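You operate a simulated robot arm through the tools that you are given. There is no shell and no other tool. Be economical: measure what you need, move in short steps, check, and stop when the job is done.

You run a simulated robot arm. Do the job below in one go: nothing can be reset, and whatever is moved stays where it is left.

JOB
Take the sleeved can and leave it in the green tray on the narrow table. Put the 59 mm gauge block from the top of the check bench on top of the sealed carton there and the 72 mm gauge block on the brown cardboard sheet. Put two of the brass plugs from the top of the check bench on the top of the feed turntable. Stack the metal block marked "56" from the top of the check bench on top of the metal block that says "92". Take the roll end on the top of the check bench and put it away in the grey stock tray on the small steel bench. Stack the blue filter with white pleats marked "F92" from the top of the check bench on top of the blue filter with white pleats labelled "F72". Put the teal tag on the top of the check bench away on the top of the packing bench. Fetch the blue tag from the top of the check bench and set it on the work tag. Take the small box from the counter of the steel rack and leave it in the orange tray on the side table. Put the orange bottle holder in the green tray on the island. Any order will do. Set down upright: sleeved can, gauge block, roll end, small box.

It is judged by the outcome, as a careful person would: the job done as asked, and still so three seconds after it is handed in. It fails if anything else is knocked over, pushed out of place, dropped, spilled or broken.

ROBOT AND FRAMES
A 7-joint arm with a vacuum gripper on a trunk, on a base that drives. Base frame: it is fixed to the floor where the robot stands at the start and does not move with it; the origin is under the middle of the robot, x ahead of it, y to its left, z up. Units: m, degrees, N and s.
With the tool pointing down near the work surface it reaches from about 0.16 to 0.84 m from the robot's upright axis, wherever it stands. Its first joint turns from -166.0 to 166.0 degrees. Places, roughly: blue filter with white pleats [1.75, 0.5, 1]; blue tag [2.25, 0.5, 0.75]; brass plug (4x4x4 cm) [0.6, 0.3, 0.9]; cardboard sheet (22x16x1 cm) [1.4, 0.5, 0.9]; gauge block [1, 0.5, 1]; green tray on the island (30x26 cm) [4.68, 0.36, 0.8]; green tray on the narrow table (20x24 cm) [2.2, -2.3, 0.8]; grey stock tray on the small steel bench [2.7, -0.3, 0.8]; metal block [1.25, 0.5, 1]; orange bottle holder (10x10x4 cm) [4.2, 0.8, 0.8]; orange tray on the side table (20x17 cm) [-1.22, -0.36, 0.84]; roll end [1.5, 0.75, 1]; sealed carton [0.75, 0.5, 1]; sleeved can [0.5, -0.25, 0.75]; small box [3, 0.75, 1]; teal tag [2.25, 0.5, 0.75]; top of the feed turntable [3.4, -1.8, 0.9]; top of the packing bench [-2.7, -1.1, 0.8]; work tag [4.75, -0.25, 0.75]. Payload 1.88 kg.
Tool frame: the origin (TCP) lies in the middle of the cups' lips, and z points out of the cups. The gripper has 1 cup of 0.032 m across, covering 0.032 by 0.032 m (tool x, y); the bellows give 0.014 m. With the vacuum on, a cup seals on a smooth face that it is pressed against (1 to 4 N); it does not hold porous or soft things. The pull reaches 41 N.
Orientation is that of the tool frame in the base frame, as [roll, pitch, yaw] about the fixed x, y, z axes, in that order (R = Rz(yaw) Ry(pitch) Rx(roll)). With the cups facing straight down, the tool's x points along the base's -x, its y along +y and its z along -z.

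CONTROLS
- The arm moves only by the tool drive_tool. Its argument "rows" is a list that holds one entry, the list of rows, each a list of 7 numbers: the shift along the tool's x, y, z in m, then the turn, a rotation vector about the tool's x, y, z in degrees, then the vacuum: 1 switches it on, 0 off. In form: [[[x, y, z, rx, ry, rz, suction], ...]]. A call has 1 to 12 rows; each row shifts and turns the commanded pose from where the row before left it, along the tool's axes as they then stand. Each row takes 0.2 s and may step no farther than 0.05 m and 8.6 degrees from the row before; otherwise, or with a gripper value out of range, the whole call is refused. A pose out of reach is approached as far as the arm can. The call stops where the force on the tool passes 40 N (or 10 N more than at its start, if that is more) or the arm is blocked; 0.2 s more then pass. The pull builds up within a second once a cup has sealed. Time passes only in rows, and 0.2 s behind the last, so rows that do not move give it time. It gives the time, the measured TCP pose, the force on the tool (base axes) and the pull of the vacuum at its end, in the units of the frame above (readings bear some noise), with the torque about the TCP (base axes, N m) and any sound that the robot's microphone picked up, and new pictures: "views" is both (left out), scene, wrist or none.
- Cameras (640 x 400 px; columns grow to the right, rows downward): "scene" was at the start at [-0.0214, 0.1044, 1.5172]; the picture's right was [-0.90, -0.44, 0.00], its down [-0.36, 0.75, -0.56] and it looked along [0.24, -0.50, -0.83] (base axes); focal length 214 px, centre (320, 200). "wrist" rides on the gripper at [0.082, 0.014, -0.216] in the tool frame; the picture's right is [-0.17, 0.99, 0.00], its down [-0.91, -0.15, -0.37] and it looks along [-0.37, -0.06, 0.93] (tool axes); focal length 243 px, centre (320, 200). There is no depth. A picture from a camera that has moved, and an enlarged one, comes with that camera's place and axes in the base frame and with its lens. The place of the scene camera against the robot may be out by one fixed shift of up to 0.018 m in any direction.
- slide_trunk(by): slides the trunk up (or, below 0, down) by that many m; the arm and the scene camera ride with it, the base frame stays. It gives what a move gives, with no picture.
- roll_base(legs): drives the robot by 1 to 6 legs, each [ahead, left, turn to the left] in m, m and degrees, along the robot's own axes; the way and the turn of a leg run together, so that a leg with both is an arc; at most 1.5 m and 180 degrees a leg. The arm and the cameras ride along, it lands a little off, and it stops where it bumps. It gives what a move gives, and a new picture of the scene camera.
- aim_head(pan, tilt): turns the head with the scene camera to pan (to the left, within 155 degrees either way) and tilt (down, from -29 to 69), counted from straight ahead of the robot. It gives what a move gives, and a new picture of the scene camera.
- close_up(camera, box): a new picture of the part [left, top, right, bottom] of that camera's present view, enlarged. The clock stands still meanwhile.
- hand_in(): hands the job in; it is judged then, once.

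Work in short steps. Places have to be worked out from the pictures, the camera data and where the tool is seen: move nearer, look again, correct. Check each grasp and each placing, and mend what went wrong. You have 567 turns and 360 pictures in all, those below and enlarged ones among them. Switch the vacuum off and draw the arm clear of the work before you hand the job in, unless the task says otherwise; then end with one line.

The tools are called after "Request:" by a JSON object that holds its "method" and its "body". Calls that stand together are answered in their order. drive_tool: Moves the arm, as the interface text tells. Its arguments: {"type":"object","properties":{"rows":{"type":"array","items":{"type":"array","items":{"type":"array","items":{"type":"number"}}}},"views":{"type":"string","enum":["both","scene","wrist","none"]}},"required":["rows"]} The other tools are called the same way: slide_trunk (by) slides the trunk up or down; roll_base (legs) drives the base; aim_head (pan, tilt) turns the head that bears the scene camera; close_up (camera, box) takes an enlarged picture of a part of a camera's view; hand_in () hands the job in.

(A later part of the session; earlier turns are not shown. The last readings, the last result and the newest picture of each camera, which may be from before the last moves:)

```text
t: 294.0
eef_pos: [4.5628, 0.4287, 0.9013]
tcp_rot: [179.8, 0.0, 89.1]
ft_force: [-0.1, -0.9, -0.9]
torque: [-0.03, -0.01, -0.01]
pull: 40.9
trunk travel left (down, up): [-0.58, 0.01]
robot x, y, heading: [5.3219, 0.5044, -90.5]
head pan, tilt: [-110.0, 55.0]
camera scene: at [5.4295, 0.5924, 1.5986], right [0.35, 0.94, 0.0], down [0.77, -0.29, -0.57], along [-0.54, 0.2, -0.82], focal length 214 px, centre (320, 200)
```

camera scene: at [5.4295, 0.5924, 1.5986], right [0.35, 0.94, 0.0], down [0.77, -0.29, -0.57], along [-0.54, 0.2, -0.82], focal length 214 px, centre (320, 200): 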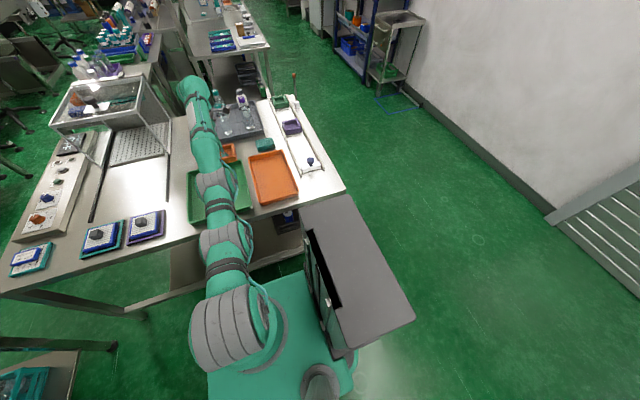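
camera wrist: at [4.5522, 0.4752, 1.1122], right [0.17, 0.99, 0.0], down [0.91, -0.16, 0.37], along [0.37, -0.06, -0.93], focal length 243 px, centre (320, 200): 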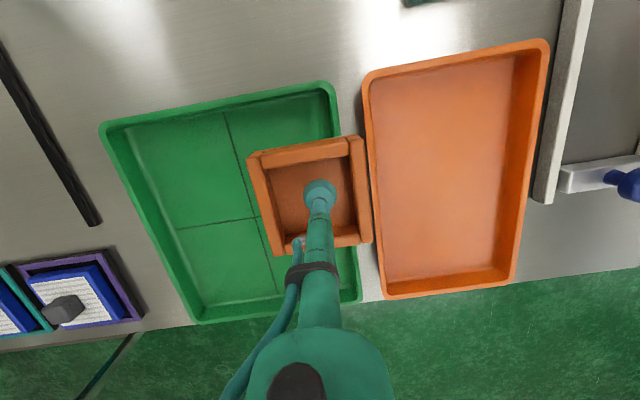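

I should not have chained those calls; the arm stayed out while driving, but it swept clear. Check the wrist view.

Request:
{"method": "drive_tool", "body": {"rows": [[[0, 0, 0, 0, 0, 0, 1]]], "views": "wrist"}}

```text
t: 294.4
eef_pos: [4.5625, 0.4288, 0.9019]
tcp_rot: [179.8, 0.0, 89.2]
ft_force: [0.3, -0.3, -0.8]
torque: [0.01, -0.06, 0.01]
pull: 40.7
trunk travel left (down, up): [-0.58, 0.01]
robot x, y, heading: [5.3257, 0.5029, -90.3]
head pan, tilt: [-110.0, 55.0]
camera wrist: at [4.5769, 0.5109, 1.1153], right [0.98, -0.18, 0.0], down [-0.17, -0.91, 0.37], along [-0.06, -0.37, -0.93], focal length 243 px, centre (320, 200)
```

wrist: 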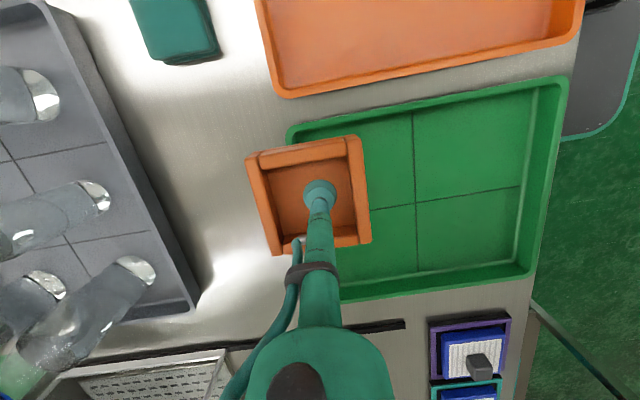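

All intact. Move to the tray centre (4.69,0.36) and lower.

Request:
{"method": "drive_tool", "body": {"rows": [[[-0.02, 0.042, 0, 0, 0, 0, 1], [-0.02, 0.042, 0, 0, 0, 0, 1], [-0.02, 0.04, 0, 0, 0, 0, 1], [0, 0, 0.03, 0, 0, 0, 1], [0, 0, 0.02, 0, 0, 0, 1], [0, 0, 0.01, 0, 0, 0, 1], [0, 0, 0, 0, 0, 0, 1]]], "views": "wrist"}}

```text
t: 296.0
eef_pos: [4.5616, 0.3951, 0.8479]
tcp_rot: [179.9, 0.0, 89.2]
ft_force: [-0.8, 0.4, 3.5]
torque: [-0.01, 0.12, -0.08]
pull: 40.6
out of reach, approached as far as the arm can: row 1, 2, 3, 5
trunk travel left (down, up): [-0.58, 0.01]
robot x, y, heading: [5.3269, 0.5027, -90.3]
head pan, tilt: [-110.0, 55.0]
camera wrist: at [4.5758, 0.4766, 1.0624], right [0.98, -0.18, 0.0], down [-0.17, -0.91, 0.37], along [-0.06, -0.37, -0.93], focal length 243 px, centre (320, 200)
```

wrist: 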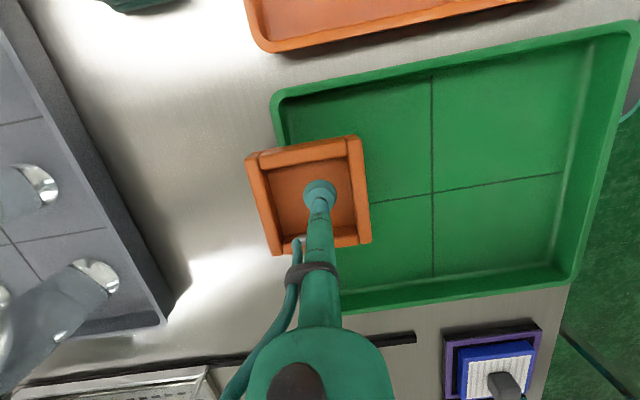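

It brushed the tray rim; raise a bit and move inward (+x).

Request:
{"method": "drive_tool", "body": {"rows": [[[0, 0, -0.03, 0, 0, 0, 1], [0, 0.03, -0.02, 0, 0, 0, 1], [0, 0.04, 0, 0, 0, 0, 1], [0, 0.04, 0, 0, 0, 0, 1], [0, 0, 0, 0, 0, 0, 1]]], "views": "wrist"}}

```text
t: 297.2
eef_pos: [4.5645, 0.393, 0.8895]
tcp_rot: [179.6, 0.0, 89.2]
ft_force: [-0.1, -0.6, -0.8]
torque: [-0.03, -0.03, -0.02]
pull: 40.6
out of reach, approached as far as the arm can: row 2, 3, 4
trunk travel left (down, up): [-0.58, 0.01]
robot x, y, heading: [5.3283, 0.5, -90.6]
head pan, tilt: [-110.0, 55.0]
camera wrist: at [4.578, 0.4749, 1.1054], right [0.98, -0.18, 0.01], down [-0.17, -0.91, 0.37], along [-0.06, -0.37, -0.93], focal length 243 px, centre (320, 200)
```

wrist: 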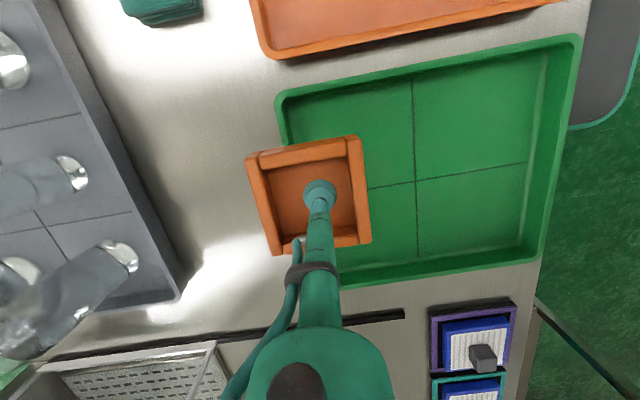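

The stretched arm seems stuck near a singular posture; lift more first, then move inward.

Request:
{"method": "drive_tool", "body": {"rows": [[[0, 0, -0.04, 0, 0, 0, 1], [0, 0, -0.04, 0, 0, 0, 1], [0, 0.01, -0.04, 0, 0, 0, 1], [0, 0.03, 0, 0, 0, 0, 1], [0, 0.03, 0, 0, 0, 0, 1], [0, 0, 0, 0, 0, 0, 1]]], "views": "none"}}

```text
t: 298.6
eef_pos: [4.5867, 0.3885, 1.0227]
tcp_rot: [179.6, 0.1, 89.1]
ft_force: [1.0, -0.4, -1.6]
torque: [0.0, 0.0, 0.0]
pull: 40.5
out of reach, approached as far as the arm can: row 4, 5
trunk travel left (down, up): [-0.58, 0.01]
robot x, y, heading: [5.3281, 0.5031, -90.4]
head pan, tilt: [-110.0, 55.0]
```

Request:
{"method": "drive_tool", "body": {"rows": [[[0, 0.035, -0.02, 0, 0, 0, 1], [0, 0.035, -0.02, 0, 0, 0, 1], [0, 0.035, -0.02, 0, 0, 0, 1], [0, 0.035, 0, 0, 0, 0, 1], [0, 0, 0, 0, 0, 0, 1]]], "views": "none"}}

```text
t: 299.8
eef_pos: [4.6043, 0.3844, 1.075]
tcp_rot: [179.6, -0.2, 89.2]
ft_force: [-0.1, 0.3, -1.9]
torque: [0.02, -0.01, -0.02]
pull: 40.7
out of reach, approached as far as the arm can: row 1, 2, 3, 4
trunk travel left (down, up): [-0.58, 0.01]
robot x, y, heading: [5.3253, 0.5086, -90.6]
head pan, tilt: [-110.0, 55.0]
```

Request:
{"method": "drive_tool", "body": {"rows": [[[0, 0, 0.045, 0, 0, 0, 1], [0, 0, 0.045, 0, 0, 0, 1], [0, 0.03, 0, 0, 0, 0, 1], [0, 0.03, 0, 0, 0, 0, 1], [0, 0.03, 0, 0, 0, 0, 1], [0, 0, 0, 0, 0, 0, 1]]], "views": "none"}}

```text
t: 301.2
eef_pos: [4.5855, 0.3722, 1.0112]
tcp_rot: [179.7, 0.0, 89.3]
ft_force: [0.0, 0.0, -2.2]
torque: [0.01, -0.03, 0.0]
pull: 40.7
out of reach, approached as far as the arm can: row 1, 2, 3, 4, 5
trunk travel left (down, up): [-0.58, 0.01]
robot x, y, heading: [5.3236, 0.5044, -90.5]
head pan, tilt: [-110.0, 55.0]
```

The arm is singular (straight elbow). Use a longer sequence of inward rows to force the elbow to bend.

Request:
{"method": "drive_tool", "body": {"rows": [[[0, 0.03, -0.02, 0, 0, 0, 1], [0, 0.03, -0.02, 0, 0, 0, 1], [0, 0.03, -0.02, 0, 0, 0, 1], [0, 0.03, -0.01, 0, 0, 0, 1], [0, 0.03, 0, 0, 0, 0, 1], [0, 0.03, 0, 0, 0, 0, 1], [0, 0.03, 0, 0, 0, 0, 1], [0, 0.03, 0, 0, 0, 0, 1], [0, 0, 0, 0, 0, 0, 1]]], "views": "both"}}

```text
t: 303.2
eef_pos: [4.6113, 0.3614, 1.0901]
tcp_rot: [179.7, -0.1, 89.2]
ft_force: [0.3, 0.0, -1.6]
torque: [0.0, 0.03, -0.01]
pull: 40.6
out of reach, approached as far as the arm can: row 1, 2, 3, 4, 5, 6, 7, 8
trunk travel left (down, up): [-0.58, 0.01]
robot x, y, heading: [5.3259, 0.5048, -90.5]
head pan, tilt: [-110.0, 55.0]
camera scene: at [5.4295, 0.5924, 1.5986], right [0.35, 0.94, 0.0], down [0.77, -0.29, -0.57], along [-0.54, 0.2, -0.82], focal length 214 px, centre (320, 200)
camera wrist: at [4.6236, 0.443, 1.3043], right [0.98, -0.18, 0.01], down [-0.17, -0.91, 0.37], along [-0.06, -0.37, -0.93], focal length 243 px, centre (320, 200)
```

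scene: 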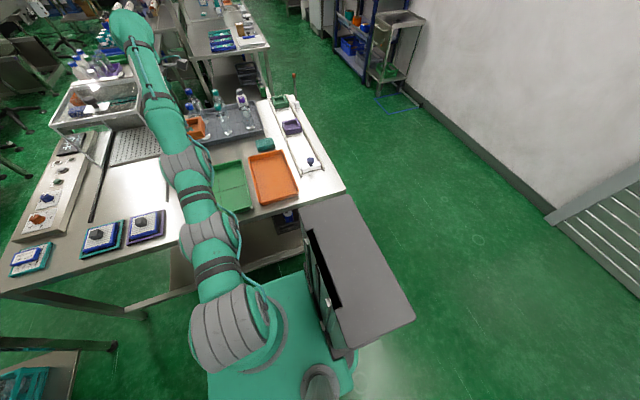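
wrist: 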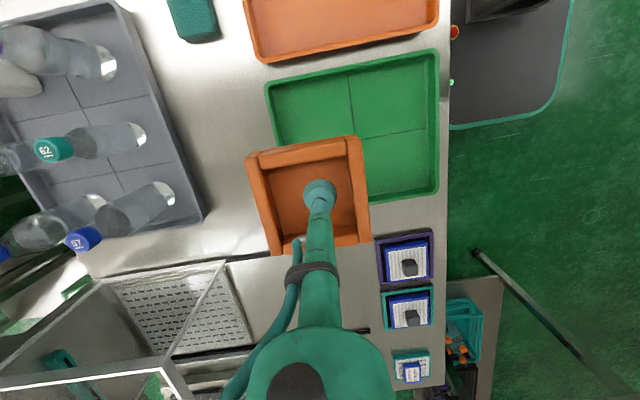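

Request:
{"method": "drive_tool", "body": {"rows": [[[0, 0.03, -0.035, 0, 0, 0, 1], [0, 0.03, -0.035, 0, 0, 0, 1], [0, 0.03, -0.035, 0, 0, 0, 1], [0, 0.03, -0.035, 0, 0, 0, 1], [0.03, 0.03, -0.02, 0, 0, 0, 1], [0.03, 0.035, 0, 0, 0, 0, 1], [0.03, 0.035, 0, 0, 0, 0, 1], [0.03, 0.035, 0, 0, 0, 0, 1], [0.03, 0.035, 0, 0, 0, 0, 1], [0, 0, 0, 0, 0, 0, 1]]], "views": "none"}}

```text
t: 305.4
eef_pos: [4.8427, 0.5012, 1.2702]
tcp_rot: [179.6, -0.1, 89.3]
ft_force: [-1.1, 0.0, -1.5]
torque: [-0.04, -0.16, -0.01]
pull: 40.8
out of reach, approached as far as the arm can: row 1, 2, 3, 4
trunk travel left (down, up): [-0.58, 0.01]
robot x, y, heading: [5.323, 0.5076, -90.1]
head pan, tilt: [-110.0, 55.0]
```

Unstuck. Now move over the tray centre and descend with a bent arm.

Request:
{"method": "drive_tool", "body": {"rows": [[[-0.028, -0.03, 0.025, 0, 0, 0, 1], [-0.028, -0.03, 0.025, 0, 0, 0, 1], [-0.028, -0.03, 0.025, 0, 0, 0, 1], [-0.028, -0.03, 0.025, 0, 0, 0, 1], [-0.028, -0.03, 0.025, 0, 0, 0, 1], [0, 0, 0.045, 0, 0, 0, 1], [0, 0, 0.045, 0, 0, 0, 1], [0, 0, 0.045, 0, 0, 0, 1], [0, 0, 0.045, 0, 0, 0, 1], [0, 0, 0.045, 0, 0, 0, 1], [0, 0, 0, 0, 0, 0, 1]]], "views": "wrist"}}

```text
t: 307.8
eef_pos: [4.6933, 0.3635, 0.921]
tcp_rot: [180.0, 0.0, 89.2]
ft_force: [-0.2, 0.2, -2.9]
torque: [0.03, -0.07, 0.0]
pull: 40.7
trunk travel left (down, up): [-0.58, 0.01]
robot x, y, heading: [5.3283, 0.5048, -90.5]
head pan, tilt: [-110.0, 55.0]
camera wrist: at [4.7083, 0.4449, 1.1369], right [0.98, -0.18, 0.0], down [-0.17, -0.91, 0.37], along [-0.06, -0.37, -0.93], focal length 243 px, centre (320, 200)
```

wrist: 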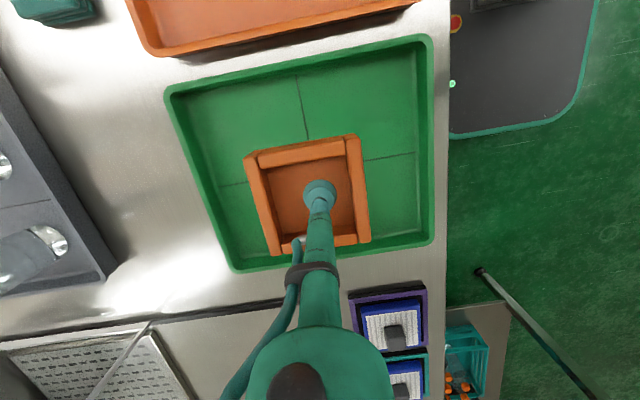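

Centred over the tray. Lower to contact.

Request:
{"method": "drive_tool", "body": {"rows": [[[0, 0, 0.04, 0, 0, 0, 1], [0, 0, 0.03, 0, 0, 0, 1], [0, 0, 0.015, 0, 0, 0, 1], [0, 0, 0.005, 0, 0, 0, 1], [0, 0, 0, 0, 0, 0, 1]]], "views": "none"}}

```text
t: 309.0
eef_pos: [4.6946, 0.3637, 0.8323]
tcp_rot: [179.9, 0.1, 89.3]
ft_force: [0.0, 0.1, -1.3]
torque: [0.01, 0.0, 0.0]
pull: 40.9
trunk travel left (down, up): [-0.58, 0.01]
robot x, y, heading: [5.3232, 0.5044, -90.3]
head pan, tilt: [-110.0, 55.0]
```

Request:
{"method": "drive_tool", "body": {"rows": [[[0, 0, 0.008, 0, 0, 0, 1], [0, 0, 0.005, 0, 0, 0, 1], [0, 0, 0.003, 0, 0, 0, 1], [0, 0, 0, 0, 0, 0, 1]]], "views": "none"}}

```text
t: 310.0
eef_pos: [4.6953, 0.3626, 0.8169]
tcp_rot: [-180.0, 0.0, 89.1]
ft_force: [0.8, 0.1, 6.3]
torque: [0.02, 0.06, -0.05]
pull: 40.3
trunk travel left (down, up): [-0.58, 0.01]
robot x, y, heading: [5.3261, 0.5076, -90.2]
head pan, tilt: [-110.0, 55.0]
```

Contact. Release and lift.

Request:
{"method": "drive_tool", "body": {"rows": [[[0, 0, 0, 0, 0, 0, 0], [0, 0, 0, 0, 0, 0, 0], [0, 0, 0, 0, 0, 0, 0], [0, 0, 0, 0, 0, 0, 0], [0, 0, -0.005, 0, 0, 0, 0], [0, 0, -0.02, 0, 0, 0, 0], [0, 0, -0.045, 0, 0, 0, 0], [0, 0, -0.045, 0, 0, 0, 0], [0, 0, -0.045, 0, 0, 0, 0], [0, 0, -0.045, 0, 0, 0, 0], [0, 0.02, -0.045, 0, 0, 0, 0], [0, 0.02, -0.045, 0, 0, 0, 0]]], "views": "wrist"}}

```text
t: 312.6
eef_pos: [4.7349, 0.3633, 1.1114]
tcp_rot: [179.7, 0.0, 89.2]
ft_force: [-0.8, 0.6, -0.1]
torque: [-0.02, 0.0, 0.02]
pull: 0.1
trunk travel left (down, up): [-0.58, 0.01]
robot x, y, heading: [5.3238, 0.505, -90.4]
head pan, tilt: [-110.0, 55.0]
camera wrist: at [4.7493, 0.4437, 1.3257], right [0.98, -0.18, 0.0], down [-0.17, -0.91, 0.37], along [-0.06, -0.37, -0.93], focal length 243 px, centre (320, 200)
```

wrist: 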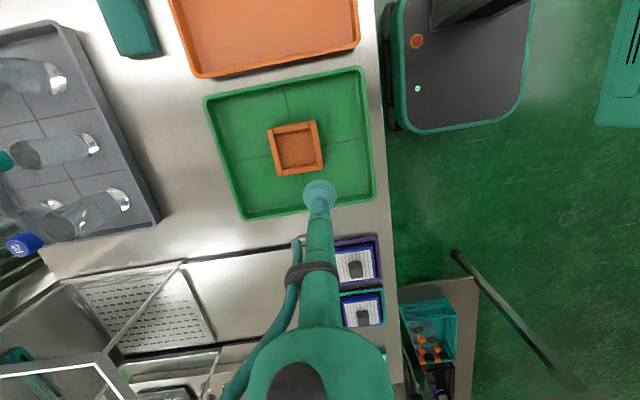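

The bottle holder is in the green tray. Fold the arm, then drive back to the rack for the small box.

Request:
{"method": "drive_tool", "body": {"rows": [[[0, 0.045, -0.01, 0, 0, 0, 0], [-0.01, 0.045, -0.01, 0, 0, 0, 0], [-0.02, 0.045, 0, 0, 0, 0, 0], [-0.02, 0.045, 0, 0, 0, 0, 0], [-0.02, 0.045, 0, 0, 0, 0, 0], [-0.02, 0.045, 0, 0, 0, 0, 0], [-0.02, 0.045, 0, 0, 0, 0, 0], [-0.02, 0.035, 0, 0, 0, 0, 0]]], "views": "none"}}

Request:
{"method": "aim_head", "body": {"pan": -90, "tilt": 45}}

```text
t: 314.4
eef_pos: [5.083, 0.2266, 1.1319]
tcp_rot: [179.8, -0.1, 89.2]
ft_force: [0.1, 0.1, -0.3]
torque: [0.04, 0.01, -0.01]
pull: 0.0
trunk travel left (down, up): [-0.58, 0.01]
robot x, y, heading: [5.3255, 0.5035, -90.3]
head pan, tilt: [-110.0, 55.0]
```

```text
t: 315.2
eef_pos: [5.083, 0.2272, 1.1316]
tcp_rot: [179.8, -0.1, 89.2]
ft_force: [0.8, -0.5, -0.1]
torque: [-0.01, -0.03, 0.01]
pull: 0.1
trunk travel left (down, up): [-0.58, 0.01]
robot x, y, heading: [5.325, 0.5026, -90.4]
head pan, tilt: [-90.0, 45.0]
camera scene: at [5.416, 0.5679, 1.6119], right [0.01, 1.0, 0.0], down [0.71, -0.01, -0.71], along [-0.71, 0.01, -0.71], focal length 214 px, centre (320, 200)
```

scene: 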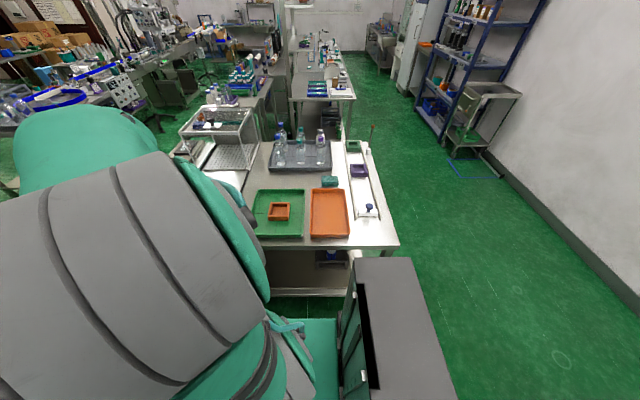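

Request:
{"method": "roll_base", "body": {"legs": [[-0.93, 0, 0], [0, 0, 90.3], [-1.2, 0, 0], [-1.15, 0, 0]]}}

Request:
{"method": "aim_head", "body": {"pan": -100, "tilt": 50}}

```text
t: 335.1
eef_pos: [3.2374, 1.2482, 1.1317]
tcp_rot: [179.9, 0.0, 178.0]
ft_force: [-0.2, -0.4, -0.6]
torque: [0.0, -0.02, 0.02]
pull: 0.1
trunk travel left (down, up): [-0.58, 0.01]
robot x, y, heading: [2.9685, 1.4974, -1.8]
head pan, tilt: [-90.0, 45.0]
camera scene: at [2.9159, 1.5854, 1.612], right [-1.0, 0.03, 0.0], down [0.02, 0.71, -0.71], along [-0.02, -0.71, -0.71], focal length 214 px, centre (320, 200)
```

scene: 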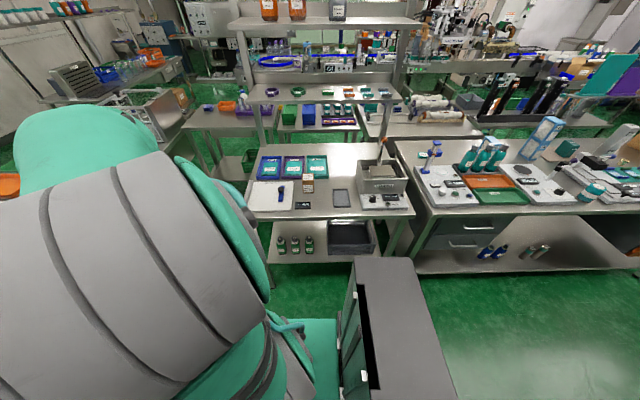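

```text
t: 335.8
eef_pos: [3.2384, 1.2475, 1.1312]
tcp_rot: [179.8, 0.1, 178.0]
ft_force: [-0.2, -0.4, 0.4]
torque: [0.02, 0.03, 0.01]
pull: 0.1
trunk travel left (down, up): [-0.58, 0.01]
robot x, y, heading: [2.9674, 1.4941, -1.4]
head pan, tilt: [-100.0, 50.0]
camera scene: at [2.9027, 1.5913, 1.6051], right [-0.98, 0.2, 0.0], down [0.15, 0.75, -0.64], along [-0.13, -0.63, -0.77], focal length 214 px, centre (320, 200)
```

scene: 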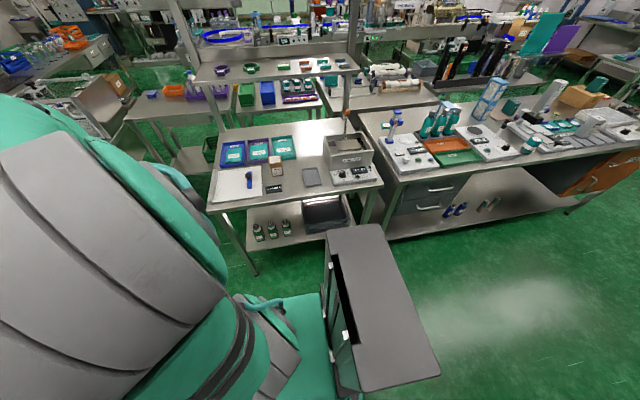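

Box at ≈(2.95,0.73). Straighten heading, move nearer, and bring the wrist over.

Request:
{"method": "roll_base", "body": {"legs": [[0, -0.25, 1.6]]}}

Request:
{"method": "drive_tool", "body": {"rows": [[[0.02, -0.04, -0.01, 0, 0, 0, 0], [0.03, -0.035, -0.01, 0, 0, 0, 0], [0.035, -0.03, -0.01, 0, 0, 0, 0], [0.04, -0.02, -0.01, 0, 0, 0, 0], [0.04, -0.02, 0, 0, 0, 0, 0], [0.03, -0.03, 0, 0, 0, 0, 0], [0, 0, 0, 0, 0, 0, 0]]], "views": "wrist"}}

```text
t: 337.6
eef_pos: [3.2402, 1.0042, 1.1319]
tcp_rot: [179.8, 0.1, 179.7]
ft_force: [-0.6, -0.5, -0.1]
torque: [0.0, 0.01, -0.01]
pull: 0.1
trunk travel left (down, up): [-0.58, 0.01]
robot x, y, heading: [2.9585, 1.2458, 0.1]
head pan, tilt: [-100.0, 50.0]
camera scene: at [2.8965, 1.3379, 1.6051], right [-0.98, 0.17, 0.0], down [0.13, 0.75, -0.64], along [-0.11, -0.63, -0.77], focal length 214 px, centre (320, 200)
```

scene: 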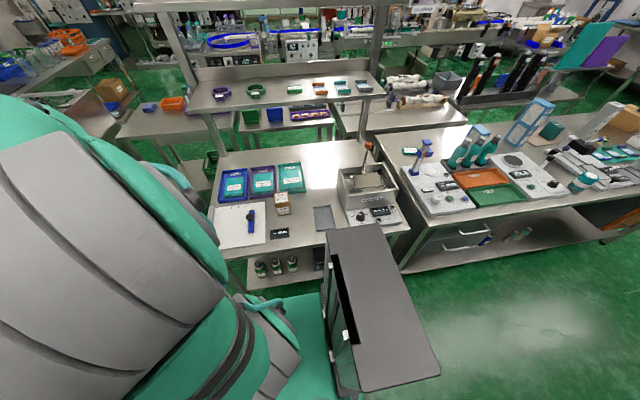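

```text
t: 339.2
eef_pos: [3.044, 0.8287, 1.1712]
tcp_rot: [179.8, 0.1, 179.6]
ft_force: [-0.2, -0.2, -1.0]
torque: [-0.01, -0.03, -0.01]
pull: 0.1
trunk travel left (down, up): [-0.58, 0.01]
robot x, y, heading: [2.9635, 1.2466, -0.2]
head pan, tilt: [-100.0, 50.0]
camera wrist: at [2.9624, 0.8426, 1.3865], right [0.17, 0.98, 0.0], down [0.91, -0.16, 0.37], along [0.37, -0.06, -0.93], focal length 243 px, centre (320, 200)
```

wrist: 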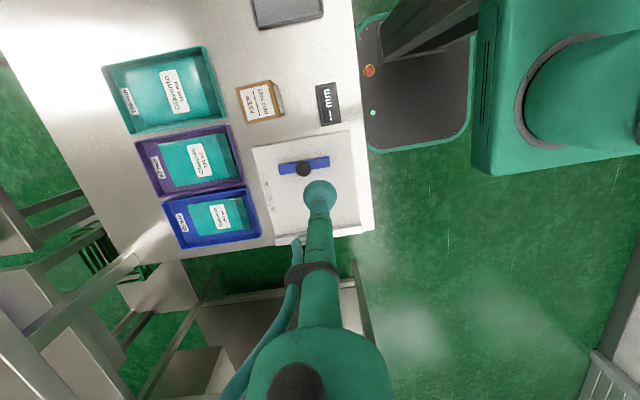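

Request:
{"method": "close_up", "body": {"camera": "wrist", "box": [210, 60, 350, 150]}}

```text
4.44 times, centred on (280, 105) of wrist
camera zoom: at [2.9624, 0.8426, 1.3865], right [0.17, 0.98, 0.0], down [0.91, -0.16, 0.37], along [0.37, -0.06, -0.93], focal length 1078 px, centre (498, 622)
```

zoom: 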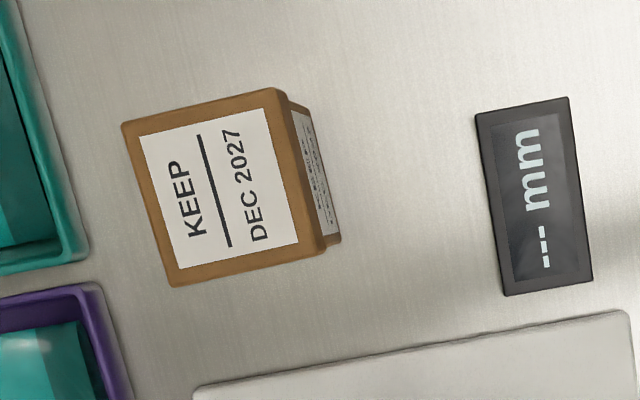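

Label on the top looks smooth. Move over the box.

Request:
{"method": "drive_tool", "body": {"rows": [[[0.025, -0.022, 0.03, 0, 0, 0, 0], [0.025, -0.022, 0.03, 0, 0, 0, 0], [0.025, -0.022, 0.03, 0, 0, 0, 0], [0.02, -0.022, 0.03, 0, 0, 0, 0], [0, 0, 0, 0, 0, 0, 0]]], "views": "none"}}

Request:
{"method": "close_up", "body": {"camera": "wrist", "box": [240, 100, 400, 210]}}

```text
t: 340.4
eef_pos: [2.9501, 0.743, 1.0508]
tcp_rot: [179.7, 0.0, 179.5]
ft_force: [-0.3, -0.4, 1.0]
torque: [0.01, -0.01, -0.02]
pull: 0.2
trunk travel left (down, up): [-0.58, 0.01]
robot x, y, heading: [2.9604, 1.2462, -0.1]
head pan, tilt: [-100.0, 50.0]
```

```text
3.64 times, centred on (320, 155) of wrist
camera zoom: at [2.8676, 0.7572, 1.2661], right [0.17, 0.98, 0.0], down [0.91, -0.16, 0.37], along [0.37, -0.06, -0.93], focal length 882 px, centre (320, 364)
```

zoom: 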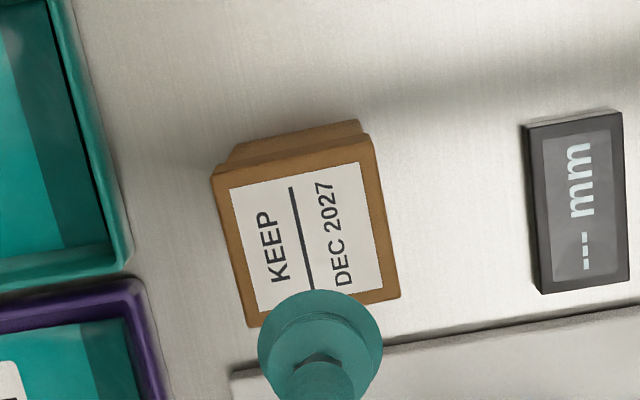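

Box top at (2.945,0.740,0.937). Descend with vacuum.

Request:
{"method": "drive_tool", "body": {"rows": [[[0.005, -0.0025, 0.04, 0, 0, 0, 0], [0, 0, 0.04, 0, 0, 0, 1], [0, 0, 0.015, 0, 0, 0, 1], [0, 0, 0.008, 0, 0, 0, 1], [0, 0, 0.005, 0, 0, 0, 1], [0, 0, 0, 0, 0, 0, 1]]], "views": "none"}}

```text
t: 341.8
eef_pos: [2.9432, 0.7404, 0.9454]
tcp_rot: [-179.8, -0.1, 179.6]
ft_force: [-0.9, 3.2, 15.7]
torque: [0.04, -0.04, 0.04]
pull: 40.5
trunk travel left (down, up): [-0.58, 0.01]
robot x, y, heading: [2.9624, 1.2437, 0.1]
head pan, tilt: [-100.0, 50.0]
```

Sealed. Lift and fold.

Request:
{"method": "drive_tool", "body": {"rows": [[[0, 0, -0.02, 0, 0, 0, 1], [0, 0, -0.045, 0, 0, 0, 1], [0, 0, -0.045, 0, 0, 0, 1], [0, 0, -0.045, 0, 0, 0, 1], [-0.01, 0, -0.045, 0, 0, 0, 1], [-0.035, 0.03, -0.01, 0, 0, 0, 1], [-0.035, 0.03, 0, 0, 0, 0, 1], [-0.035, 0.03, 0, 0, 0, 0, 1], [-0.035, 0.03, 0, 0, 0, 0, 1], [-0.035, 0.03, 0, 0, 0, 0, 1], [-0.035, 0.03, 0, 0, 0, 0, 1], [-0.035, 0.03, 0, 0, 0, 0, 1]]], "views": "wrist"}}

```text
t: 344.4
eef_pos: [3.2019, 0.9515, 1.1529]
tcp_rot: [179.8, -0.1, 179.5]
ft_force: [-0.1, -0.8, -2.9]
torque: [-0.01, 0.02, -0.01]
pull: 40.2
trunk travel left (down, up): [-0.58, 0.01]
robot x, y, heading: [2.9621, 1.2456, -0.4]
head pan, tilt: [-100.0, 50.0]
camera wrist: at [3.1194, 0.9636, 1.3685], right [0.17, 0.98, 0.0], down [0.91, -0.16, 0.37], along [0.37, -0.06, -0.93], focal length 243 px, centre (320, 200)
```

wrist: 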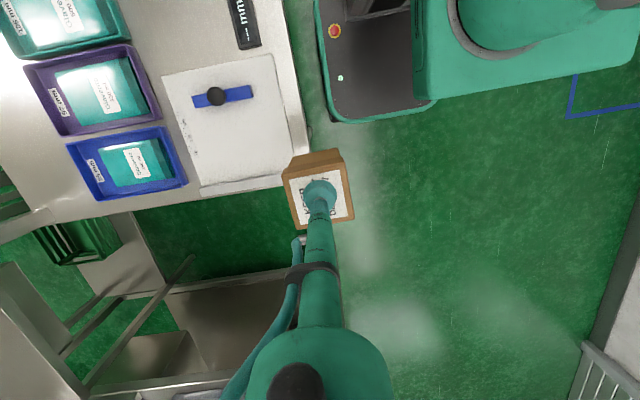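

Box held. Drive west along the north aisle.

Request:
{"method": "roll_base", "body": {"legs": [[0, 0.06, 0.3], [-1.5, 0, 0], [-1.48, 0, 0]]}}

```text
t: 359.4
eef_pos: [0.2164, 0.9956, 1.154]
tcp_rot: [179.7, 0.1, -179.7]
ft_force: [0.1, 0.0, -2.2]
torque: [-0.01, 0.0, 0.0]
pull: 40.9
trunk travel left (down, up): [-0.58, 0.01]
robot x, y, heading: [-0.0245, 1.287, 0.6]
head pan, tilt: [-100.0, 50.0]
camera scene: at [-0.0916, 1.3792, 1.6051], right [-0.99, 0.16, 0.0], down [0.12, 0.76, -0.64], along [-0.1, -0.63, -0.77], focal length 214 px, centre (320, 200)
```

scene: 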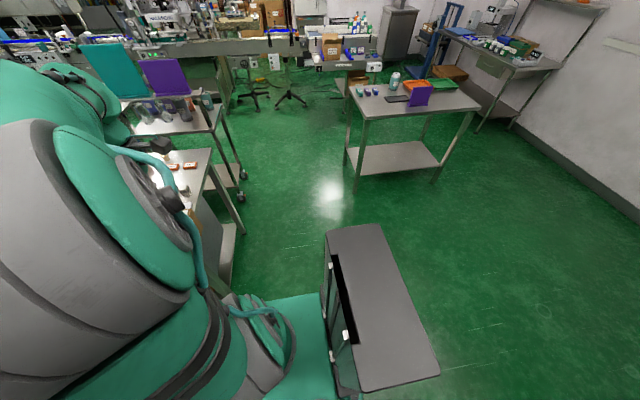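

Request:
{"method": "roll_base", "body": {"legs": [[-0.03, -1.0, -0.6], [0, -1.14, 0]]}}

Request:
{"method": "aim_head", "body": {"pan": 140, "tilt": 40}}

```text
t: 370.0
eef_pos: [0.2058, -1.1495, 1.1521]
tcp_rot: [179.8, -0.1, -179.9]
ft_force: [0.1, 0.8, -3.0]
torque: [0.03, 0.04, -0.01]
pull: 41.0
trunk travel left (down, up): [-0.58, 0.01]
robot x, y, heading: [-0.0352, -0.8559, 0.4]
head pan, tilt: [-100.0, 50.0]
camera scene: at [-0.102, -0.7631, 1.6051], right [-0.99, 0.17, 0.0], down [0.13, 0.76, -0.64], along [-0.11, -0.63, -0.77], focal length 214 px, centre (320, 200)
```

scene: 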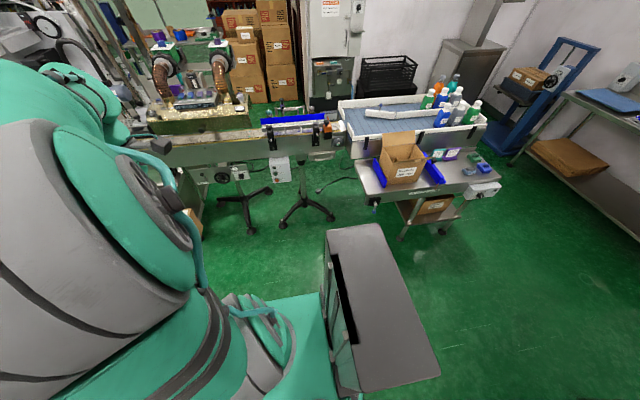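

```text
t: 373.4
eef_pos: [0.2058, -1.1485, 1.1539]
tcp_rot: [179.8, 0.0, -179.9]
ft_force: [0.1, -0.9, -2.2]
torque: [-0.01, -0.01, 0.01]
pull: 40.7
trunk travel left (down, up): [-0.58, 0.01]
robot x, y, heading: [-0.0344, -0.8553, 0.5]
head pan, tilt: [140.0, 40.0]
camera scene: at [-0.1548, -0.633, 1.6192], right [0.64, 0.77, 0.0], down [0.5, -0.41, -0.77], along [-0.59, 0.49, -0.64], focal length 214 px, centre (320, 200)
```

scene: 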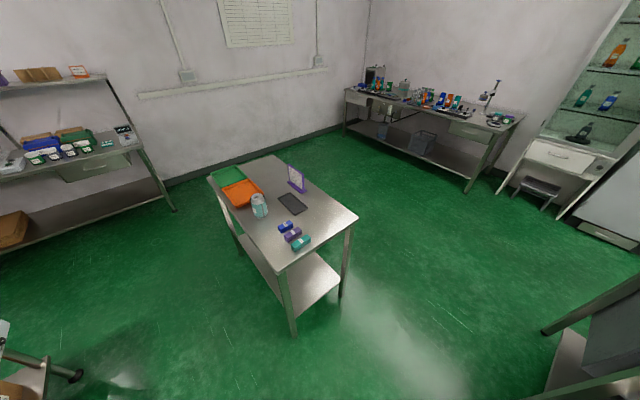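

Orange tray at ≈(-1.226,-0.36). I swing the arm through the front to the left side.

Request:
{"method": "drive_tool", "body": {"rows": [[[-0.03, 0.035, 0, 0, 0, 0, 1], [-0.03, 0.035, 0, 0, 0, 0, 1], [-0.03, 0.035, 0, 0, 0, 0, 1], [-0.03, 0.035, 0, 0, 0, 0, 1], [-0.02, 0.04, 0, 0, 0, 0, 1], [0, 0.045, 0, 0, 0, 0, 1], [0, 0.045, 0, 0, 0, 0, 1], [0.02, 0.045, 0, 0, 0, 0, 1], [0.02, 0.045, 0, 0, 0, 0, 1], [0.03, 0.035, 0, 0, 0, 0, 1], [0.03, 0.035, 0, 0, 0, 0, 1], [0.035, 0.03, 0, 0, 0, 0, 1]]], "views": "none"}}

```text
t: 376.0
eef_pos: [0.2092, -0.6878, 1.1548]
tcp_rot: [179.8, -0.1, -179.9]
ft_force: [1.2, 0.1, -2.6]
torque: [-0.01, 0.02, 0.03]
pull: 41.1
trunk travel left (down, up): [-0.58, 0.01]
robot x, y, heading: [-0.0319, -0.8542, 0.8]
head pan, tilt: [140.0, 40.0]
```

Request:
{"method": "roll_base", "body": {"legs": [[-1.18, 0.03, -0.6]]}}

Request:
{"method": "aim_head", "body": {"pan": 95, "tilt": 50}}

```text
t: 382.0
eef_pos: [-0.9719, -0.6673, 1.1546]
tcp_rot: [179.8, 0.0, -179.9]
ft_force: [-0.4, 0.0, -3.2]
torque: [-0.01, 0.01, 0.01]
pull: 40.6
trunk travel left (down, up): [-0.58, 0.01]
robot x, y, heading: [-1.2148, -0.8324, 0.1]
head pan, tilt: [140.0, 40.0]
camera scene: at [-1.3361, -0.611, 1.6192], right [0.64, 0.77, 0.0], down [0.49, -0.41, -0.77], along [-0.59, 0.49, -0.64], focal length 214 px, centre (320, 200)
```

scene: 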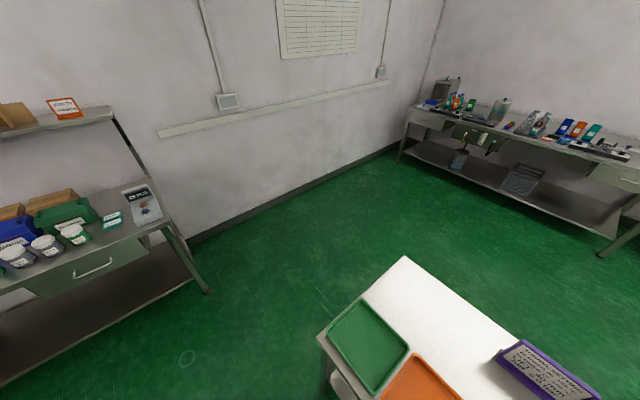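

```text
t: 383.1
eef_pos: [-0.9707, -0.6677, 1.155]
tcp_rot: [179.8, 0.1, -179.9]
ft_force: [0.0, 0.7, -3.3]
torque: [-0.02, 0.02, -0.03]
pull: 40.6
trunk travel left (down, up): [-0.58, 0.01]
robot x, y, heading: [-1.2158, -0.8327, 0.3]
head pan, tilt: [95.0, 50.0]
camera scene: at [-1.2778, -0.5886, 1.6051], right [1.0, 0.09, 0.0], down [0.07, -0.76, -0.64], along [-0.06, 0.64, -0.77], focal length 214 px, centre (320, 200)
```

scene: 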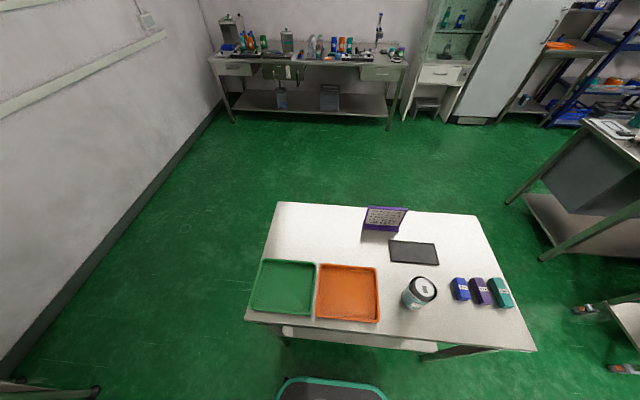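

Orange tray centre ≈(-1.21,-0.35). Move over it.

Request:
{"method": "drive_tool", "body": {"rows": [[[0.01, 0.045, 0, 0, 0, 0, 1], [0.02, 0.045, 0, 0, 0, 0, 1], [0.03, 0.038, 0, 0, 0, 0, 1], [0.03, 0.038, 0, 0, 0, 0, 1], [0.03, 0.038, 0, 0, 0, 0, 1], [0.03, 0.038, 0, 0, 0, 0, 1], [0.03, 0.038, 0, 0, 0, 0, 1], [0.03, 0.037, 0, 0, 0, 0, 1], [0.034, 0, 0, 0, 0, 0, 1], [0, 0, 0.045, 0, 0, 0, 1], [0, 0, 0, 0, 0, 0, 1]]], "views": "wrist"}}

```text
t: 385.5
eef_pos: [-1.2157, -0.3491, 1.1094]
tcp_rot: [179.8, -0.2, 180.0]
ft_force: [0.4, -0.2, -3.4]
torque: [-0.01, 0.06, -0.01]
pull: 40.5
trunk travel left (down, up): [-0.58, 0.01]
robot x, y, heading: [-1.2181, -0.8307, 0.4]
head pan, tilt: [95.0, 50.0]
camera wrist: at [-1.2968, -0.3365, 1.325], right [0.17, 0.99, 0.0], down [0.91, -0.16, 0.37], along [0.37, -0.06, -0.93], focal length 243 px, centre (320, 200)
```

wrist: 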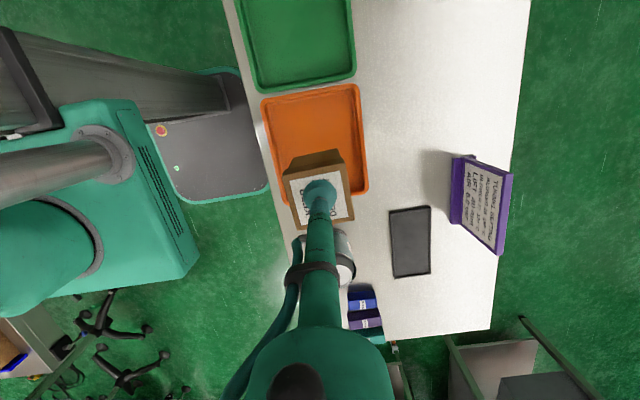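

Over the tray. Lower to just above, then to contact.

Request:
{"method": "drive_tool", "body": {"rows": [[[0.004, -0.006, 0.04, 0, 0, 0, 1], [0, 0, 0.04, 0, 0, 0, 1], [0, 0, 0.04, 0, 0, 0, 1], [0, 0, 0.02, 0, 0, 0, 1], [0, 0, 0, 0, 0, 0, 1]]], "views": "wrist"}}

```text
t: 386.7
eef_pos: [-1.2192, -0.3538, 0.9703]
tcp_rot: [179.8, -0.1, 180.0]
ft_force: [0.7, 0.0, -2.9]
torque: [0.0, -0.01, 0.02]
pull: 41.0
trunk travel left (down, up): [-0.58, 0.01]
robot x, y, heading: [-1.2159, -0.833, 0.2]
head pan, tilt: [95.0, 50.0]
camera wrist: at [-1.3012, -0.3417, 1.1855], right [0.17, 0.99, 0.0], down [0.91, -0.16, 0.37], along [0.37, -0.06, -0.93], focal length 243 px, centre (320, 200)
```

wrist: 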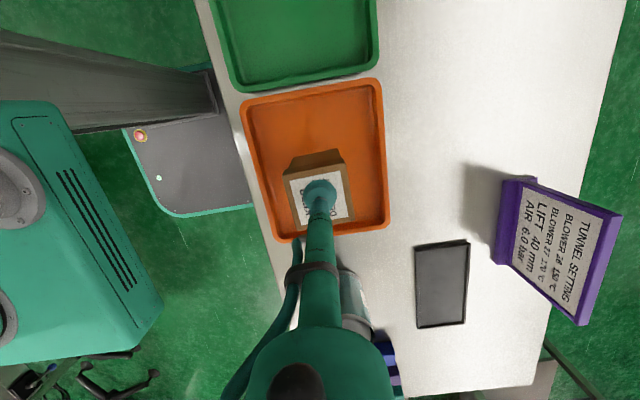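

Request:
{"method": "drive_tool", "body": {"rows": [[[0, 0, 0.015, 0, 0, 0, 1], [0, 0, 0.01, 0, 0, 0, 1], [0, 0, 0.006, 0, 0, 0, 1], [0, 0, 0, 0, 0, 0, 1]]], "views": "none"}}

```text
t: 387.7
eef_pos: [-1.2194, -0.3565, 0.9407]
tcp_rot: [179.7, -0.1, 179.9]
ft_force: [1.0, 0.1, -2.3]
torque: [0.0, -0.04, 0.0]
pull: 40.9
trunk travel left (down, up): [-0.58, 0.01]
robot x, y, heading: [-1.2157, -0.8314, 0.4]
head pan, tilt: [95.0, 50.0]
```

Request:
{"method": "drive_tool", "body": {"rows": [[[0, 0, 0.006, 0, 0, 0, 1], [0, 0, 0.004, 0, 0, 0, 1], [0, 0, 0, 0, 0, 0, 1]]], "views": "none"}}

```text
t: 388.5
eef_pos: [-1.2188, -0.3553, 0.9311]
tcp_rot: [179.7, -0.1, 179.9]
ft_force: [-0.3, -2.7, 10.6]
torque: [-0.15, -0.09, -0.11]
pull: 40.9
trunk travel left (down, up): [-0.58, 0.01]
robot x, y, heading: [-1.2188, -0.8323, 0.3]
head pan, tilt: [95.0, 50.0]
```

Contact. Release and lift.

Request:
{"method": "drive_tool", "body": {"rows": [[[0, 0, -0.001, 0, 0, 0, 0], [0, 0, 0, 0, 0, 0, 0], [0, 0, 0, 0, 0, 0, 0], [0, 0, 0, 0, 0, 0, 0], [0, 0, -0.005, 0, 0, 0, 0], [0, 0, -0.02, 0, 0, 0, 0], [0, 0, -0.045, 0, 0, 0, 0], [-0.02, -0.03, -0.03, 0, 0, 0, 0], [-0.03, -0.03, -0.02, 0, 0, 0, 0], [-0.03, -0.03, -0.02, 0, 0, 0, 0]]], "views": "wrist"}}

```text
t: 390.7
eef_pos: [-1.1405, -0.4464, 1.0713]
tcp_rot: [179.8, 0.0, 179.9]
ft_force: [0.7, -1.3, -0.5]
torque: [-0.02, -0.04, 0.0]
pull: 0.1
trunk travel left (down, up): [-0.58, 0.01]
robot x, y, heading: [-1.217, -0.8319, 0.4]
head pan, tilt: [95.0, 50.0]
camera wrist: at [-1.2221, -0.4335, 1.2858], right [0.17, 0.99, 0.0], down [0.91, -0.16, 0.37], along [0.37, -0.06, -0.93], focal length 243 px, centre (320, 200)
```

wrist: 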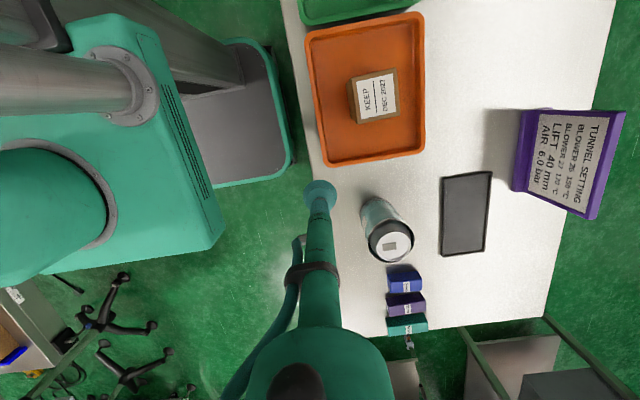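

The box stands in the orange tray. Now fold the arm to the front and drive to the west end of the check bench for the brass plugs.

Request:
{"method": "drive_tool", "body": {"rows": [[[-0.045, -0.01, -0.02, 0, 0, 0, 0], [-0.045, -0.01, -0.02, 0, 0, 0, 0], [-0.045, -0.02, -0.02, 0, 0, 0, 0], [-0.045, -0.02, 0, 0, 0, 0, 0], [-0.04, -0.03, 0, 0, 0, 0, 0], [-0.04, -0.03, 0, 0, 0, 0, 0], [-0.03, -0.04, 0, 0, 0, 0, 0], [-0.02, -0.045, 0, 0, 0, 0, 0], [0, -0.045, 0, 0, 0, 0, 0]]], "views": "none"}}

Request:
{"method": "roll_base", "body": {"legs": [[1.18, -0.03, -0.3], [0, 1.1, 0]]}}

Request:
{"method": "aim_head", "body": {"pan": 30, "tilt": 50}}

```text
refused: row 1 steps farther than a row can; nothing moved
```

```text
t: 402.0
eef_pos: [0.0595, 0.6204, 1.0713]
tcp_rot: [179.8, -0.1, 179.0]
ft_force: [0.2, 0.3, 0.2]
torque: [-0.01, 0.0, 0.01]
pull: 0.0
trunk travel left (down, up): [-0.58, 0.01]
robot x, y, heading: [-0.0252, 0.2348, -0.7]
head pan, tilt: [95.0, 50.0]
camera scene: at [-0.0801, 0.4806, 1.605], right [1.0, 0.08, 0.0], down [0.06, -0.76, -0.64], along [-0.05, 0.64, -0.77], focal length 214 px, centre (320, 200)
```

scene: 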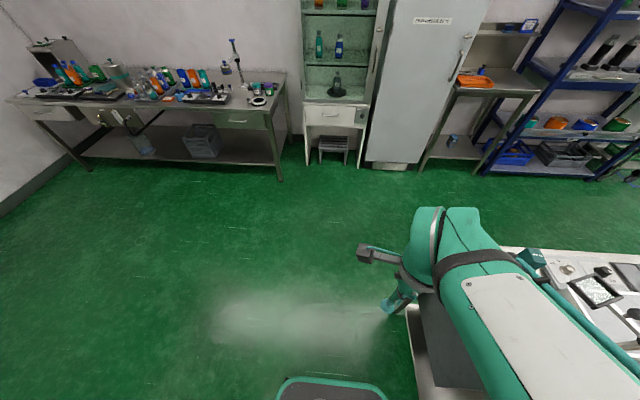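

```text
t: 403.3
eef_pos: [0.0605, 0.6211, 1.0706]
tcp_rot: [179.8, 0.1, 179.0]
ft_force: [-0.8, -0.5, -0.2]
torque: [0.02, 0.02, 0.02]
pull: 0.0
trunk travel left (down, up): [-0.58, 0.01]
robot x, y, heading: [-0.0221, 0.2376, -0.5]
head pan, tilt: [30.0, 50.0]
camera scene: at [-0.0072, 0.4416, 1.6051], right [0.49, -0.87, 0.0], down [-0.67, -0.38, -0.64], along [0.56, 0.32, -0.77], focal length 214 px, centre (320, 200)
```

scene: 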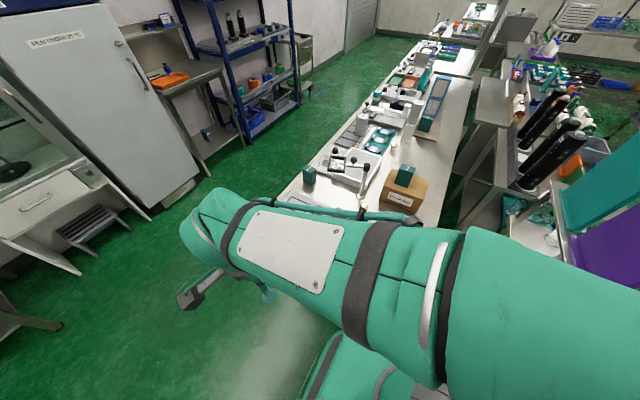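

Position ok (I'll verify arm moves before driving from now on). Raise the tool and swing it over the bench's west end.

Request:
{"method": "drive_tool", "body": {"rows": [[[-0.02, 0, -0.04, 0, 0, 0, 0], [-0.03, 0, -0.035, 0, 0, 0, 0], [-0.03, 0, -0.035, 0, 0, 0, 0], [-0.045, 0, 0, 0, 0, 0, 0], [-0.045, -0.01, 0, 0, 0, 0, 0], [-0.045, -0.01, 0, 0, 0, 0, 0], [-0.045, -0.01, 0, 0, 0, 0, 0], [-0.04, -0.025, 0, 0, 0, 0, 0], [-0.04, -0.025, 0, 0, 0, 0, 0], [-0.04, -0.025, 0, 0, 0, 0, 0]]], "views": "wrist"}}

```text
t: 405.5
eef_pos: [0.438, 0.509, 1.1809]
tcp_rot: [179.8, 0.0, 178.9]
ft_force: [-0.4, 1.1, 0.4]
torque: [0.0, -0.01, -0.03]
pull: 0.0
trunk travel left (down, up): [-0.58, 0.01]
robot x, y, heading: [-0.0244, 0.234, -0.7]
head pan, tilt: [30.0, 50.0]
camera wrist: at [0.3565, 0.5238, 1.395], right [0.18, 0.98, 0.0], down [0.91, -0.17, 0.37], along [0.37, -0.07, -0.93], focal length 243 px, centre (320, 200)
```

wrist: 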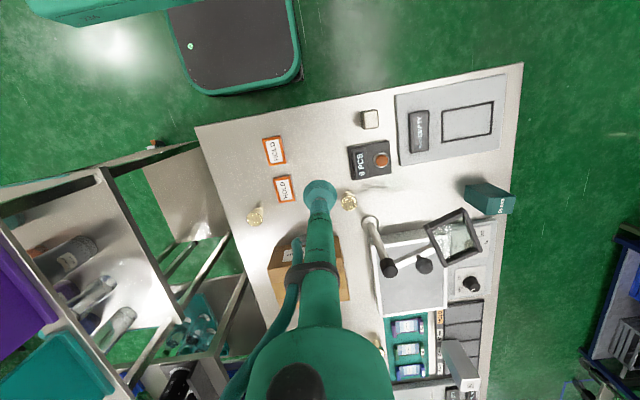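

Request:
{"method": "close_up", "body": {"camera": "wrist", "box": [220, 160, 380, 260]}}

```text
4.00 times, centred on (300, 210) of wrist
camera zoom: at [0.3565, 0.5238, 1.395], right [0.18, 0.98, 0.0], down [0.91, -0.17, 0.37], along [0.37, -0.07, -0.93], focal length 970 px, centre (400, 160)
```

zoom: 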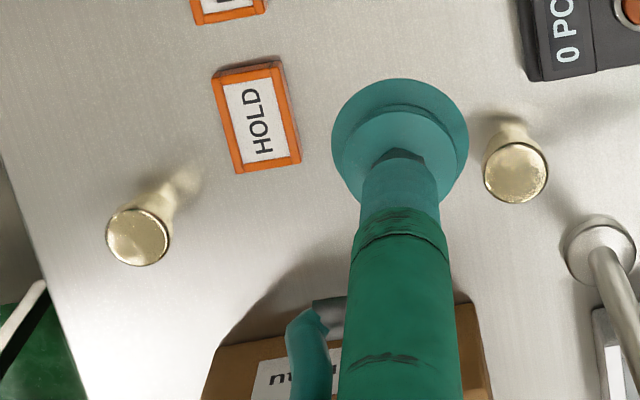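

Plugs have flat round heads about 36 mm across. First plug near (0.572,0.334): approach and view.

Request:
{"method": "drive_tool", "body": {"rows": [[[-0.02, -0.035, 0.02, 0, 0, -1.1, 0], [-0.025, -0.035, 0.02, 0, 0, 0, 0], [-0.025, -0.035, 0.025, 0, 0, 0, 0], [-0.025, -0.03, 0.03, 0, 0, 0, 0], [-0.017, -0.03, 0.03, 0, 0, 0, 0], [0, 0, 0.025, 0, 0, 0, 0], [0, 0, 0, 0, 0, 0, 0]]], "views": "none"}}

Request:
{"method": "close_up", "body": {"camera": "wrist", "box": [240, 100, 400, 210]}}

```text
t: 407.1
eef_pos: [0.5504, 0.3444, 1.0285]
tcp_rot: [179.7, 0.1, -179.9]
ft_force: [-0.4, 0.4, -0.3]
torque: [0.02, 0.02, 0.02]
pull: 0.0
trunk travel left (down, up): [-0.58, 0.01]
robot x, y, heading: [-0.0263, 0.2329, -0.4]
head pan, tilt: [30.0, 50.0]
```

```text
3.64 times, centred on (320, 155) of wrist
camera zoom: at [0.4679, 0.3575, 1.244], right [0.16, 0.99, 0.0], down [0.91, -0.15, 0.37], along [0.37, -0.06, -0.93], focal length 882 px, centre (320, 364)
```

zoom: 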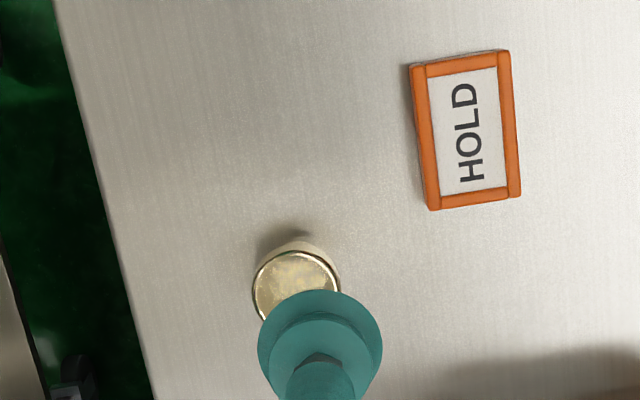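

Plug head at (0.576,0.330,0.89). Align and check from closer.

Request:
{"method": "drive_tool", "body": {"rows": [[[-0.0255, -0.0145, 0.03, 0, 0, 0, 0], [0, 0, 0.04, 0, 0, 0, 0], [0, 0, 0.02, 0, 0, 0, 0], [0, 0, 0, 0, 0, 0, 0]]], "views": "none"}}

Request:
{"method": "close_up", "body": {"camera": "wrist", "box": [270, 130, 370, 210]}}

```text
t: 408.1
eef_pos: [0.5755, 0.3301, 0.9385]
tcp_rot: [179.8, 0.1, -179.9]
ft_force: [-0.5, 0.0, -0.3]
torque: [-0.02, 0.01, 0.02]
pull: 0.0
trunk travel left (down, up): [-0.58, 0.01]
robot x, y, heading: [-0.0224, 0.2351, -0.6]
head pan, tilt: [30.0, 50.0]
```

```text
5.00 times, centred on (320, 170) of wrist
camera zoom: at [0.4936, 0.3425, 1.1535], right [0.16, 0.99, 0.0], down [0.91, -0.15, 0.37], along [0.37, -0.06, -0.93], focal length 1213 px, centre (320, 350)
```

zoom: 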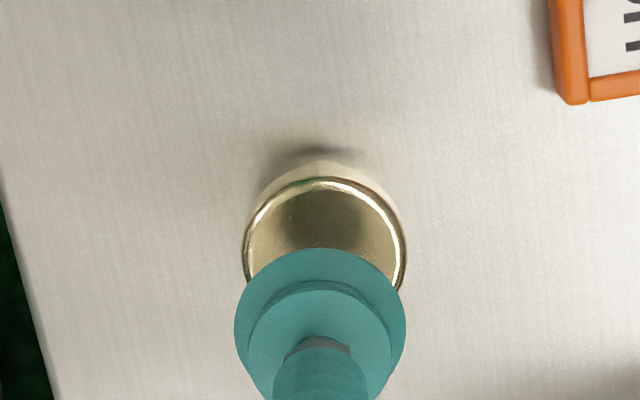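

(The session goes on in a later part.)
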